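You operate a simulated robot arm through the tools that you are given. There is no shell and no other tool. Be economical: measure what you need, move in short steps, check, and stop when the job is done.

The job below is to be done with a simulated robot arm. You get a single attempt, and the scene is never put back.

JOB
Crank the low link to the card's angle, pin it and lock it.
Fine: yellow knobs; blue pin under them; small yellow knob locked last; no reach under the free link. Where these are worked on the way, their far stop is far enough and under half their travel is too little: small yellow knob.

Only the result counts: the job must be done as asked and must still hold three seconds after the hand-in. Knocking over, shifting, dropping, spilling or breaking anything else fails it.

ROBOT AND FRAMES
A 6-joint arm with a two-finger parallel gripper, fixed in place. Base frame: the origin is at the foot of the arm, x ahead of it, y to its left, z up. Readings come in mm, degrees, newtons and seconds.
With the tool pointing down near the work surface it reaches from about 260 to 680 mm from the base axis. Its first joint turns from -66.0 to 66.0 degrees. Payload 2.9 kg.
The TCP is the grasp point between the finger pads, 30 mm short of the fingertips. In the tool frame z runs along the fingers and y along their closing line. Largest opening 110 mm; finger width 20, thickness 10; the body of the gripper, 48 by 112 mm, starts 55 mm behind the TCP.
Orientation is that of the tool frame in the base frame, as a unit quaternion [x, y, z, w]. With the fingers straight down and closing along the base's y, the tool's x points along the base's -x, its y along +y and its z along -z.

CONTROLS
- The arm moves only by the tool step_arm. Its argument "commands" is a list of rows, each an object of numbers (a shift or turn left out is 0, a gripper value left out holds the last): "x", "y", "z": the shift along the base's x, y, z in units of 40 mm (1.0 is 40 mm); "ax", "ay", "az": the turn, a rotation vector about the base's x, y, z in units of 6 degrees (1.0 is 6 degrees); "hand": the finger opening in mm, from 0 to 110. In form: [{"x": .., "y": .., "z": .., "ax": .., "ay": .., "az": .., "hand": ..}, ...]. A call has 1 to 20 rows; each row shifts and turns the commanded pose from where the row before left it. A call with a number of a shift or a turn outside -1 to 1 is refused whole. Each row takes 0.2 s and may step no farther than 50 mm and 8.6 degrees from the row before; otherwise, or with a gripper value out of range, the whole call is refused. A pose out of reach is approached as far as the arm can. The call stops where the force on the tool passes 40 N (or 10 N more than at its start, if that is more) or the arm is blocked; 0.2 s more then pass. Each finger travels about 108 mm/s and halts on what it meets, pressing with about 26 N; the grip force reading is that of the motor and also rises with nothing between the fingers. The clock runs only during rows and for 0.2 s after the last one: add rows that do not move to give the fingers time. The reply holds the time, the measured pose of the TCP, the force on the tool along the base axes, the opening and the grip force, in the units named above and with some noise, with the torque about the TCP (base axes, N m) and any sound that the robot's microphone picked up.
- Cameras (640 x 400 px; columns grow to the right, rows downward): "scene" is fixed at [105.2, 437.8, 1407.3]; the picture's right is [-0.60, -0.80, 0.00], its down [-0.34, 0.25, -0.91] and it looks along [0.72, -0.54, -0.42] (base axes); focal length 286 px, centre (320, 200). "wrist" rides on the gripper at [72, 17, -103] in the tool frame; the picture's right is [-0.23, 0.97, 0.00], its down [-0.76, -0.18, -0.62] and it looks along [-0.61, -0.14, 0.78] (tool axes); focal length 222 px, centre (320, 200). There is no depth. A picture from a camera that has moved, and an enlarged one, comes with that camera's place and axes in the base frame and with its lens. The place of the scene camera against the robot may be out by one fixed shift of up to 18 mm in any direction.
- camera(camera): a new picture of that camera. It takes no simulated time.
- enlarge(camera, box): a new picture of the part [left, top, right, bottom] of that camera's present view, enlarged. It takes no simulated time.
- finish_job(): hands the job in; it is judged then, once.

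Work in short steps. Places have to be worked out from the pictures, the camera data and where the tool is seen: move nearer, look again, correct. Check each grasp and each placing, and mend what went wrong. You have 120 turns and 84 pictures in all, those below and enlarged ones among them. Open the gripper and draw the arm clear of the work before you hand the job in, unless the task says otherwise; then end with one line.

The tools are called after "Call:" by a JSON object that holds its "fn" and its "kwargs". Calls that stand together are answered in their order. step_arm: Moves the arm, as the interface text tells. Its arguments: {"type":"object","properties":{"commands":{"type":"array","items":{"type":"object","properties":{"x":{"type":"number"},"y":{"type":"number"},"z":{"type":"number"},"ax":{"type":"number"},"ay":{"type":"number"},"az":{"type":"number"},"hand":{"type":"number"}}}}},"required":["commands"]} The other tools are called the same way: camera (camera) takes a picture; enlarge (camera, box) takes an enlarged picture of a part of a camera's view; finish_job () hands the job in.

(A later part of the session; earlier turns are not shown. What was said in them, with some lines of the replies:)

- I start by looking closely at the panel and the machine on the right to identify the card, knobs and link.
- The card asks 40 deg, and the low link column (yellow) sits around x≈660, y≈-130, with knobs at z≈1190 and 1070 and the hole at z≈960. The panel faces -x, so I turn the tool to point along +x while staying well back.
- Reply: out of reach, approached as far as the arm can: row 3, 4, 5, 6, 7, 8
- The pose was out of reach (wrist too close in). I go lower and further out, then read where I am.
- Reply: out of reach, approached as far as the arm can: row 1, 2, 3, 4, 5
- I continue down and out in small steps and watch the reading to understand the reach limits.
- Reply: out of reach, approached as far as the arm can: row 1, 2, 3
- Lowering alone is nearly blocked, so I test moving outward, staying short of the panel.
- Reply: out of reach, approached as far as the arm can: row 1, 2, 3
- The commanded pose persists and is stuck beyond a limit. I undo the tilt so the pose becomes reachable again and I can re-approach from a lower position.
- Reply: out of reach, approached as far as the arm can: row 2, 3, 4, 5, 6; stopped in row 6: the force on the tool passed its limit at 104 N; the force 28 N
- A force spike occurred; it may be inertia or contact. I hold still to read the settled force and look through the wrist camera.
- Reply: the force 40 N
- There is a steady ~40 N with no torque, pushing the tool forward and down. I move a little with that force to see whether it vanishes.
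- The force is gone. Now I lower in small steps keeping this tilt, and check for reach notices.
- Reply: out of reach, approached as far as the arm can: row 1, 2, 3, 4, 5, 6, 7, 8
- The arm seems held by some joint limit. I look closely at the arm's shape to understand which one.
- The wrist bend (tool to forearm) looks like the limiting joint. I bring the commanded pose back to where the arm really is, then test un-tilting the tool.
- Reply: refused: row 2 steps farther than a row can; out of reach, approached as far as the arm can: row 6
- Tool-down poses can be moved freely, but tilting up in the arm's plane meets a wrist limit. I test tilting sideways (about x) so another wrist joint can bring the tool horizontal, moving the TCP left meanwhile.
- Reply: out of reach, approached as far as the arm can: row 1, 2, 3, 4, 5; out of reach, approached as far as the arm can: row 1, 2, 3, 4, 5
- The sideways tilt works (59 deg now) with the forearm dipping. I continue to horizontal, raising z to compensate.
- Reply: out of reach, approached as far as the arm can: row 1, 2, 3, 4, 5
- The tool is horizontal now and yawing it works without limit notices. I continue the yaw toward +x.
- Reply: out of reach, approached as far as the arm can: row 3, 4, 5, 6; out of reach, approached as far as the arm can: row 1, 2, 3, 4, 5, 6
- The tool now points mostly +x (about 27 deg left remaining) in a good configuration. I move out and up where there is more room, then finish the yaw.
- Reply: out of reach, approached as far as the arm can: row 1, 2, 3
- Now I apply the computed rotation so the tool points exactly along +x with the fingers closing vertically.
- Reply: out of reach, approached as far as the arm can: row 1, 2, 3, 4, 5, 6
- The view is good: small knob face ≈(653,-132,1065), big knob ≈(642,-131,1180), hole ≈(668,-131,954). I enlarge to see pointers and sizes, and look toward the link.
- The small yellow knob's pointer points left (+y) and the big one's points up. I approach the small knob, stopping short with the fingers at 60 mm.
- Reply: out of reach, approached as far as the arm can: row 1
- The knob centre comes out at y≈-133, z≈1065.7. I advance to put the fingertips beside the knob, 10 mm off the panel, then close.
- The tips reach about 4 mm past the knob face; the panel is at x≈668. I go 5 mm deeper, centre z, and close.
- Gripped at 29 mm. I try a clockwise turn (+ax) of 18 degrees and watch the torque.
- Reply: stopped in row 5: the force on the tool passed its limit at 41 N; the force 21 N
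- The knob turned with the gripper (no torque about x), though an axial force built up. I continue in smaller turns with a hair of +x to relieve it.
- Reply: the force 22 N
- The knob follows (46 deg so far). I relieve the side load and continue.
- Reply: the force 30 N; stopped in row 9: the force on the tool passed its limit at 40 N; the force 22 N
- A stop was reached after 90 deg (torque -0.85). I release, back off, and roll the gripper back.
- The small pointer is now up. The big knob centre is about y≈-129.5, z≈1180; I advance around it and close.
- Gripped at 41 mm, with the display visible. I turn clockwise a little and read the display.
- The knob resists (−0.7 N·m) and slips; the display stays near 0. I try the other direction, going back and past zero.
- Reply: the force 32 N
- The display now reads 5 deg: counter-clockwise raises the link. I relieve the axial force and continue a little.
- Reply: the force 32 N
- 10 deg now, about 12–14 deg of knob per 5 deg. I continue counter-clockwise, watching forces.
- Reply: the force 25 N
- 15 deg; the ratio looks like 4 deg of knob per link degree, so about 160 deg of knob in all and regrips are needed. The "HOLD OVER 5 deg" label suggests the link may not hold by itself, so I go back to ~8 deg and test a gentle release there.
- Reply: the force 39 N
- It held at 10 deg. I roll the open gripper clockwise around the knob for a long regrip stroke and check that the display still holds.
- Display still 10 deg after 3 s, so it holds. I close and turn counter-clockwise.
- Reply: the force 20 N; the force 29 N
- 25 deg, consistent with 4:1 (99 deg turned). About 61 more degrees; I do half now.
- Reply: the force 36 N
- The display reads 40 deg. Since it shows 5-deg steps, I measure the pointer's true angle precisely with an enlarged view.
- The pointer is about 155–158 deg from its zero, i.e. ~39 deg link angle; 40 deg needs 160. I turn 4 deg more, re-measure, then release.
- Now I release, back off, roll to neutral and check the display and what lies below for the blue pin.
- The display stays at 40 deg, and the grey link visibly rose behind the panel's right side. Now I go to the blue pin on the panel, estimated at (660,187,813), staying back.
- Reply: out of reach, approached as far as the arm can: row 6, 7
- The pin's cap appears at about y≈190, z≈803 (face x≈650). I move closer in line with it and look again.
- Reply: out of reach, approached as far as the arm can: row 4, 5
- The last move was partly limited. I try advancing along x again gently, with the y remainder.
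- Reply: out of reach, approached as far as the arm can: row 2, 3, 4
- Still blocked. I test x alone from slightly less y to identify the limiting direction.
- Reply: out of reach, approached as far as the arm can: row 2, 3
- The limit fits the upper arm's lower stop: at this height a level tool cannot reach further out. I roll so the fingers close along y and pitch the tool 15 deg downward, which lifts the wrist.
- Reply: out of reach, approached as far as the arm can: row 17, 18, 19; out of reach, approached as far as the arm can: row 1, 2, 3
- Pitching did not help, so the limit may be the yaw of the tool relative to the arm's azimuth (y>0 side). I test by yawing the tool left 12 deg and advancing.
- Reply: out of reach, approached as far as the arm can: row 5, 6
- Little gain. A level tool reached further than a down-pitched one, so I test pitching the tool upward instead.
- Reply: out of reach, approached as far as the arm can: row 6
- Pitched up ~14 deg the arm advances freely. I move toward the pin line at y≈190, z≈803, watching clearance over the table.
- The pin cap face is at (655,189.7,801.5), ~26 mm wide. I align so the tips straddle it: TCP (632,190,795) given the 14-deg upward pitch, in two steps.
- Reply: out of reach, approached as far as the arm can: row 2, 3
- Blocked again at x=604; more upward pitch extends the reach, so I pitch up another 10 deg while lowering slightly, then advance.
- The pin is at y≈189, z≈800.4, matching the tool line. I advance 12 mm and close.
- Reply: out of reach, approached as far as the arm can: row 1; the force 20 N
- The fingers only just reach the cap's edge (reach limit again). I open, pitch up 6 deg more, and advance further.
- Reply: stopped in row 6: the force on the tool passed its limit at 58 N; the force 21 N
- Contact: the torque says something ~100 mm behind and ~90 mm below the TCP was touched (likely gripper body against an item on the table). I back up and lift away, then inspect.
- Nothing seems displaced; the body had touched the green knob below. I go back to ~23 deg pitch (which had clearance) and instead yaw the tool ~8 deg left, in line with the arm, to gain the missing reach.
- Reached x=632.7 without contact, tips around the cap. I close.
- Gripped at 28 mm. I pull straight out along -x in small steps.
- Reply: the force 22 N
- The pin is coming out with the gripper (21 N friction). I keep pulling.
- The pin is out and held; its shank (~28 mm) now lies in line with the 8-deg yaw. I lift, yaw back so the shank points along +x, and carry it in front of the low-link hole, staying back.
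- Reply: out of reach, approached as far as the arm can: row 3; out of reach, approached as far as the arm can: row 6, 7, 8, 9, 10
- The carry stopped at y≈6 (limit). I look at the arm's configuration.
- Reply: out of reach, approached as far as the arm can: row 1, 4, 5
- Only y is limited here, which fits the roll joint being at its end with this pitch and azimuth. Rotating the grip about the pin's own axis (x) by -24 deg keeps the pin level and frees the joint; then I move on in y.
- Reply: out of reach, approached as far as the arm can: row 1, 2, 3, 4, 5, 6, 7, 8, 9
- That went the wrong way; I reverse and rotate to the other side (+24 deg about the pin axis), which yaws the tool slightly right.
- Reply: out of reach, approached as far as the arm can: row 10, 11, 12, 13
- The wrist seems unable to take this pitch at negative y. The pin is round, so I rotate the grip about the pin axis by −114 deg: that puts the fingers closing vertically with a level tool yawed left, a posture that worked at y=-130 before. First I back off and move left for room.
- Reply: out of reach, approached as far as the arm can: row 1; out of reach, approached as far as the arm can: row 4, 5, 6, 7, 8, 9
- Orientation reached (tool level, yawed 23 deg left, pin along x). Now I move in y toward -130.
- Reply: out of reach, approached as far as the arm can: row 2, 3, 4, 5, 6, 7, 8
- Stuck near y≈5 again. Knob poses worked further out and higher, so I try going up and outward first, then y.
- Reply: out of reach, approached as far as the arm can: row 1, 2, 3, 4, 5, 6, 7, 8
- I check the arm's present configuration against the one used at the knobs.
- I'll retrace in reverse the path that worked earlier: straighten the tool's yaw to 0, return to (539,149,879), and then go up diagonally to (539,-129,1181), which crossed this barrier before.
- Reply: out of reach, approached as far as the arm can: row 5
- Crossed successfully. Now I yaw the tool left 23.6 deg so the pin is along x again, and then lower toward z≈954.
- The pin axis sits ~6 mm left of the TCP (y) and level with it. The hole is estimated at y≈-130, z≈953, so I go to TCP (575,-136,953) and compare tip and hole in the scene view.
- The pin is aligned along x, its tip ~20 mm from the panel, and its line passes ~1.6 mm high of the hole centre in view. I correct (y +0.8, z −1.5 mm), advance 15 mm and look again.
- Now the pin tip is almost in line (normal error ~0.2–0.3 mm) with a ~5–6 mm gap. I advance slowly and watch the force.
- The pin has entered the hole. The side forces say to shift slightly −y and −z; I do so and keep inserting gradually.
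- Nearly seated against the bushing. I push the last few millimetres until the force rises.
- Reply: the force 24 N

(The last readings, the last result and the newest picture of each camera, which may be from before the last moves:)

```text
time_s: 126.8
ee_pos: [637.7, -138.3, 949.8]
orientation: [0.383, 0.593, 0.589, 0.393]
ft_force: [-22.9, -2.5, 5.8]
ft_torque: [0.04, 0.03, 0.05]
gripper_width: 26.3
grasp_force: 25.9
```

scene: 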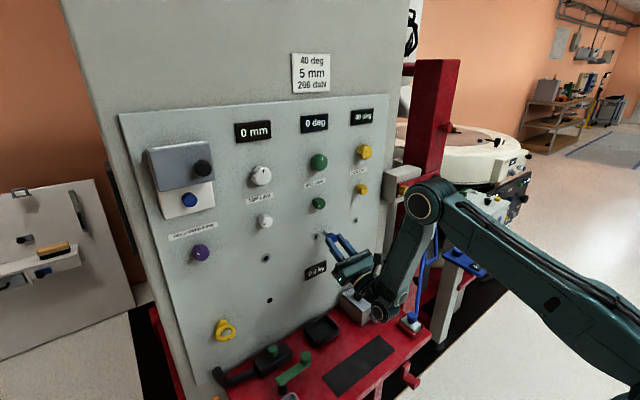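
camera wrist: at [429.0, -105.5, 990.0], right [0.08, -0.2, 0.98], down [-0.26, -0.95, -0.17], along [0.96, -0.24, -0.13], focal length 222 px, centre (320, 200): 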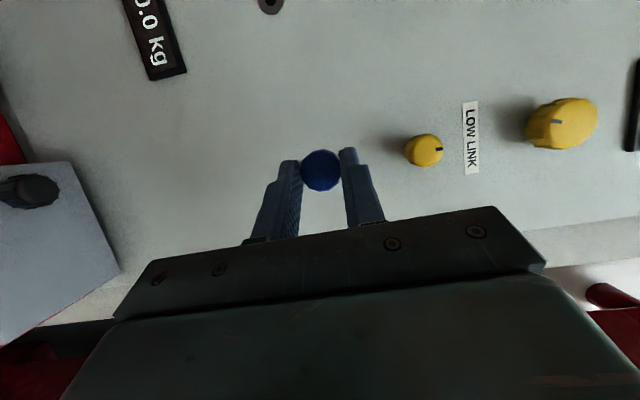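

Call:
{"fn": "enlarge", "kwargs": {"camera": "scene", "box": [325, 200, 389, 240]}}

Call:
{"fn": "step_arm", "kwargs": {"commands": [{"hand": 32}, {"hand": 42}, {"hand": 46}, {"x": -0.3}, {"x": -0.5}, {"x": -0.5}, {"x": -0.5}]}}

Call:
{"fn": "enlarge", "kwargs": {"camera": "scene", "box": [293, 100, 421, 240]}}

```text
10.00 times, centred on (357, 220) of scene
camera zoom: at [104.5, 437.8, 1407.4], right [-0.6, -0.8, 0.0], down [-0.34, 0.25, -0.91], along [0.73, -0.54, -0.42], focal length 2862 px, centre (-50, 0)
```

zoom: 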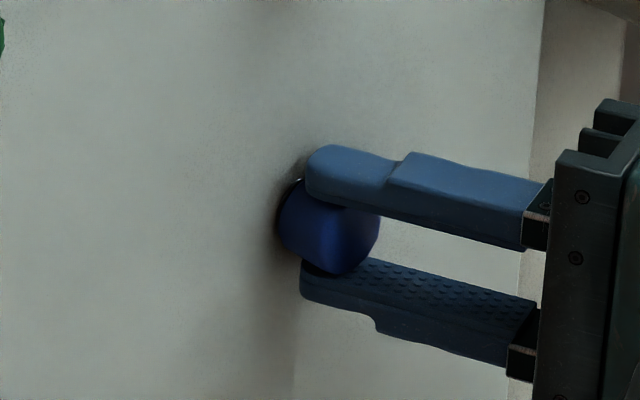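

```text
time_s: 128.4
ee_pos: [564.7, -135.8, 949.7]
orientation: [0.381, 0.594, 0.59, 0.392]
ft_force: [0.0, 0.6, 0.1]
ft_torque: [0.02, -0.03, 0.03]
gripper_width: 46.1
grasp_force: 0.1
```

```text
2.86 times, centred on (357, 170) of scene
camera zoom: at [105.2, 437.8, 1407.3], right [-0.6, -0.8, 0.0], down [-0.34, 0.25, -0.91], along [0.72, -0.54, -0.42], focal length 818 px, centre (214, 286)
```

zoom: 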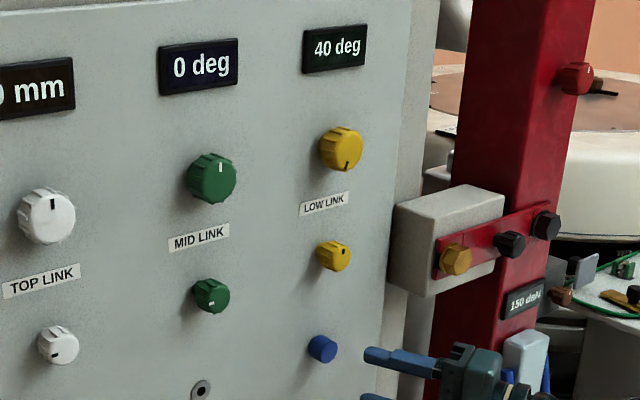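

The pin is seated, and the display holds 40 deg. Now the lock: I raise to the small knob's height, straighten yaw, and roll +90 to be able to turn it counter-clockwise back to its starting (locked) stop.

Call:
{"fn": "step_arm", "kwargs": {"commands": [{"z": 0.75}, {"z": 0.75}, {"z": 0.75}, {"z": 0.65, "hand": 56}, {"az": -0.98}, {"az": -0.98}, {"az": -0.98}, {"az": -0.98}]}}

Call:
{"fn": "step_arm", "kwargs": {"commands": [{"ax": 1}, {"ax": 1}, {"ax": 1}, {"ax": 1}, {"ax": 1}, {"ax": 1}, {"ax": 1}, {"ax": 1}, {"ax": 1}, {"ax": 1}, {"ax": 1}, {"ax": 1}, {"ax": 1}, {"ax": 1}, {}]}}

Call:
{"fn": "camera", "kwargs": {"camera": "wrist"}}

```text
time_s: 130.2
ee_pos: [566.4, -137.1, 1065.3]
orientation: [0.495, 0.503, 0.498, 0.505]
ft_force: [-0.1, 0.3, -0.2]
ft_torque: [0.01, 0.01, 0.01]
gripper_width: 56.0
grasp_force: 0.0
```

```text
time_s: 133.4
ee_pos: [565.4, -137.5, 1065.9]
orientation: [0.705, 0.041, 0.707, 0.042]
ft_force: [1.0, 0.1, 0.3]
ft_torque: [-0.04, -0.01, 0.0]
gripper_width: 56.2
grasp_force: 0.1
```

```text
8 pictures are left
camera wrist: at [462.5, -146.3, 1139.5], right [0.0, -0.99, -0.11], down [-0.62, 0.09, -0.78], along [0.78, 0.07, -0.62], focal length 222 px, centre (320, 200)
```

wrist: 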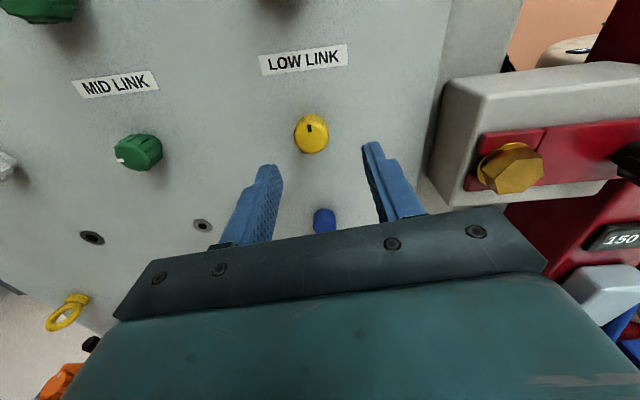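

The small knob's pointer is up. I centre on it (y=-130, z=1065), advance to x≈633 and grip.

Call:
{"fn": "step_arm", "kwargs": {"commands": [{"y": 0.18, "z": -0.02}, {"x": 0.6}, {"x": 0.6}, {"x": 0.48}, {"hand": 30}, {"hand": 18}, {"hand": 15}, {}]}}

```text
time_s: 135.2
ee_pos: [632.5, -129.2, 1066.1]
orientation: [0.705, 0.041, 0.707, 0.044]
ft_force: [6.4, -7.3, -0.6]
ft_torque: [-0.02, 0.18, 0.55]
gripper_width: 29.2
grasp_force: 45.1
```

Gripped at 29 mm. Now I turn counter-clockwise in chunks.

Call:
{"fn": "step_arm", "kwargs": {"commands": [{"y": -0.02, "z": -0.02}, {"ax": -0.5}, {"ax": -0.5}, {"ax": -0.5}, {"ax": -0.5}, {"ax": -0.5}, {"ax": -0.5}, {"ax": -0.5}, {"ax": -0.5}, {"ax": -0.5}, {"ax": -0.5}]}}

Call:
{"fn": "step_arm", "kwargs": {"commands": [{"ax": -0.5}, {"ax": -0.5}, {"ax": -0.5}, {"ax": -0.5}, {"ax": -0.5}, {"ax": -0.5}, {"ax": -0.5}, {"ax": -0.5}, {"ax": -0.5}, {"ax": -0.5}]}}

```text
time_s: 137.6
ee_pos: [632.9, -129.8, 1064.9]
orientation: [0.668, 0.222, 0.673, 0.225]
ft_force: [-14.7, 9.4, 12.3]
ft_torque: [0.02, -0.1, 1.17]
gripper_width: 29.1
grasp_force: 45.2
```

```text
time_s: 139.8
ee_pos: [632.4, -131.0, 1064.5]
orientation: [0.588, 0.389, 0.591, 0.392]
ft_force: [-18.4, 4.4, 18.0]
ft_torque: [0.04, -0.15, 0.97]
gripper_width: 28.6
grasp_force: 45.0
```

Call:
{"fn": "step_arm", "kwargs": {"commands": [{"z": 0.03, "x": -0.02, "ax": -0.5}, {"ax": -0.5}, {"ax": -0.5}, {"ax": -0.5}, {"ax": -0.5}, {"ax": -0.5}, {"ax": -0.5}, {"ax": -0.5}]}}

Call:
{"fn": "step_arm", "kwargs": {"commands": [{"ax": -0.4}, {"ax": -0.4}, {"ax": -0.4}, {"ax": -0.4}]}}

Call:
{"fn": "camera", "kwargs": {"camera": "wrist"}}

```text
time_s: 141.6
ee_pos: [631.6, -131.9, 1065.9]
orientation: [0.494, 0.504, 0.498, 0.505]
ft_force: [14.0, -5.6, 8.4]
ft_torque: [0.02, 0.63, 0.04]
gripper_width: 28.9
grasp_force: 44.6
```

```text
time_s: 142.6
ee_pos: [632.8, -133.3, 1065.0]
orientation: [0.45, 0.543, 0.453, 0.545]
ft_force: [9.3, -10.1, 14.7]
ft_torque: [0.04, 0.94, 0.03]
gripper_width: 28.6
grasp_force: 44.7
```

```text
7 pictures are left
camera wrist: at [529.2, -58.8, 1068.4], right [-0.01, -0.04, 1.0], down [-0.62, -0.78, -0.04], along [0.78, -0.62, -0.02], focal length 222 px, centre (320, 200)
```

wrist: 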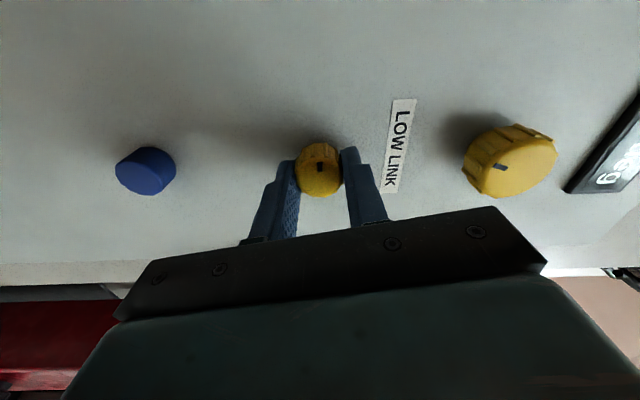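

Turned 94 deg with no stop felt yet. I continue gently until the torque shows the stop.

Call:
{"fn": "step_arm", "kwargs": {"commands": [{"z": 0.03, "ax": -0.4}, {"ax": -0.4}, {"ax": -0.4}, {"ax": -0.4}, {"ax": -0.4}]}}

Call:
{"fn": "enlarge", "kwargs": {"camera": "wrist", "box": [270, 120, 370, 220]}}

```text
time_s: 143.8
ee_pos: [632.2, -129.7, 1064.0]
orientation: [0.391, 0.589, 0.395, 0.587]
ft_force: [0.3, 0.7, 11.1]
ft_torque: [0.79, 0.47, 0.24]
gripper_width: 29.2
grasp_force: 45.5
```

```text
4.00 times, centred on (320, 170) of wrist
camera zoom: at [528.8, -59.0, 1053.6], right [0.0, 0.16, 0.99], down [-0.62, -0.78, 0.13], along [0.79, -0.61, 0.1], focal length 888 px, centre (320, 320)
```

zoom: 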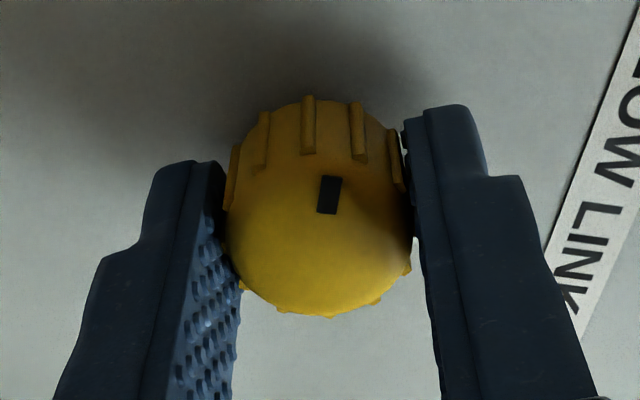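

The stop is reached (0.79 N·m). I release, back off well clear and verify display, pin and lock.

Call:
{"fn": "step_arm", "kwargs": {"commands": [{"hand": 45}, {"hand": 60}, {"x": -0.5}, {"x": -0.8}, {"x": -0.8}, {"x": -0.8}, {"z": 0.5}, {}, {}, {}]}}

Call:
{"fn": "camera", "kwargs": {"camera": "wrist"}}

Call:
{"fn": "camera", "kwargs": {"camera": "scene"}}

Call:
{"fn": "enlarge", "kwargs": {"camera": "scene", "box": [293, 100, 421, 240]}}

```text
time_s: 146.0
ee_pos: [514.0, -132.0, 1082.8]
orientation: [0.391, 0.588, 0.395, 0.588]
ft_force: [0.1, 0.1, -0.2]
ft_torque: [0.01, -0.02, 0.04]
gripper_width: 60.2
grasp_force: 0.1
```

```text
5 pictures are left
camera wrist: at [410.7, -60.4, 1071.3], right [0.0, 0.16, 0.99], down [-0.62, -0.77, 0.13], along [0.78, -0.61, 0.1], focal length 222 px, centre (320, 200)
```

wrist: 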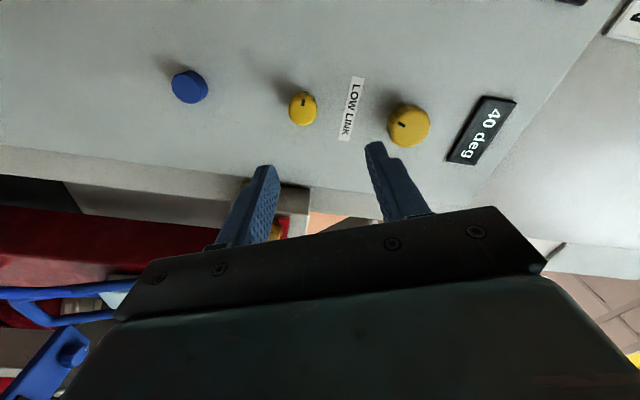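

```text
4 pictures are left
```

scene: 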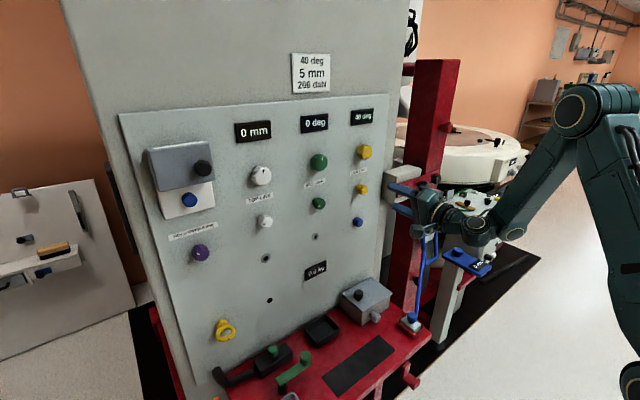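

```text
2.86 times, centred on (357, 170) of scene
camera zoom: at [105.2, 437.8, 1407.3], right [-0.6, -0.8, 0.0], down [-0.34, 0.25, -0.91], along [0.72, -0.54, -0.42], focal length 818 px, centre (214, 286)
```

zoom: 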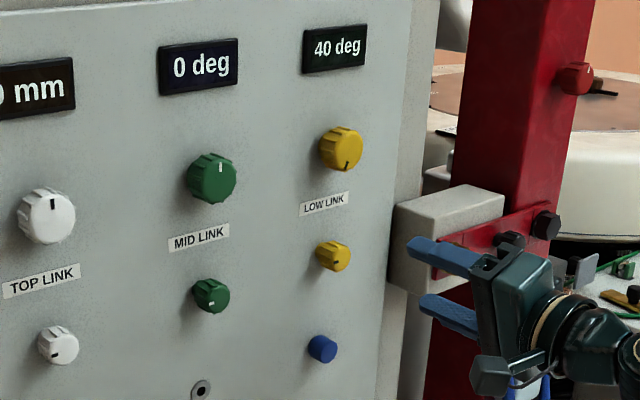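

The low link reads 40 deg, the blue pin is seated under the yellow knobs, and the small knob is back at its locked stop. The table items look unmoved and the arm is clear and open, so I hand in.

Call:
{"fn": "finish_job", "kwargs": {}}

```text
The job is handed in.
```

The job is handed in: the low link is cranked to 40 deg on its display, the blue pin is seated in the hole under the yellow knobs, and the small yellow knob was locked last. The gripper briefly touched the green knob on the table while I reached for the pin, but nothing appears to have moved.
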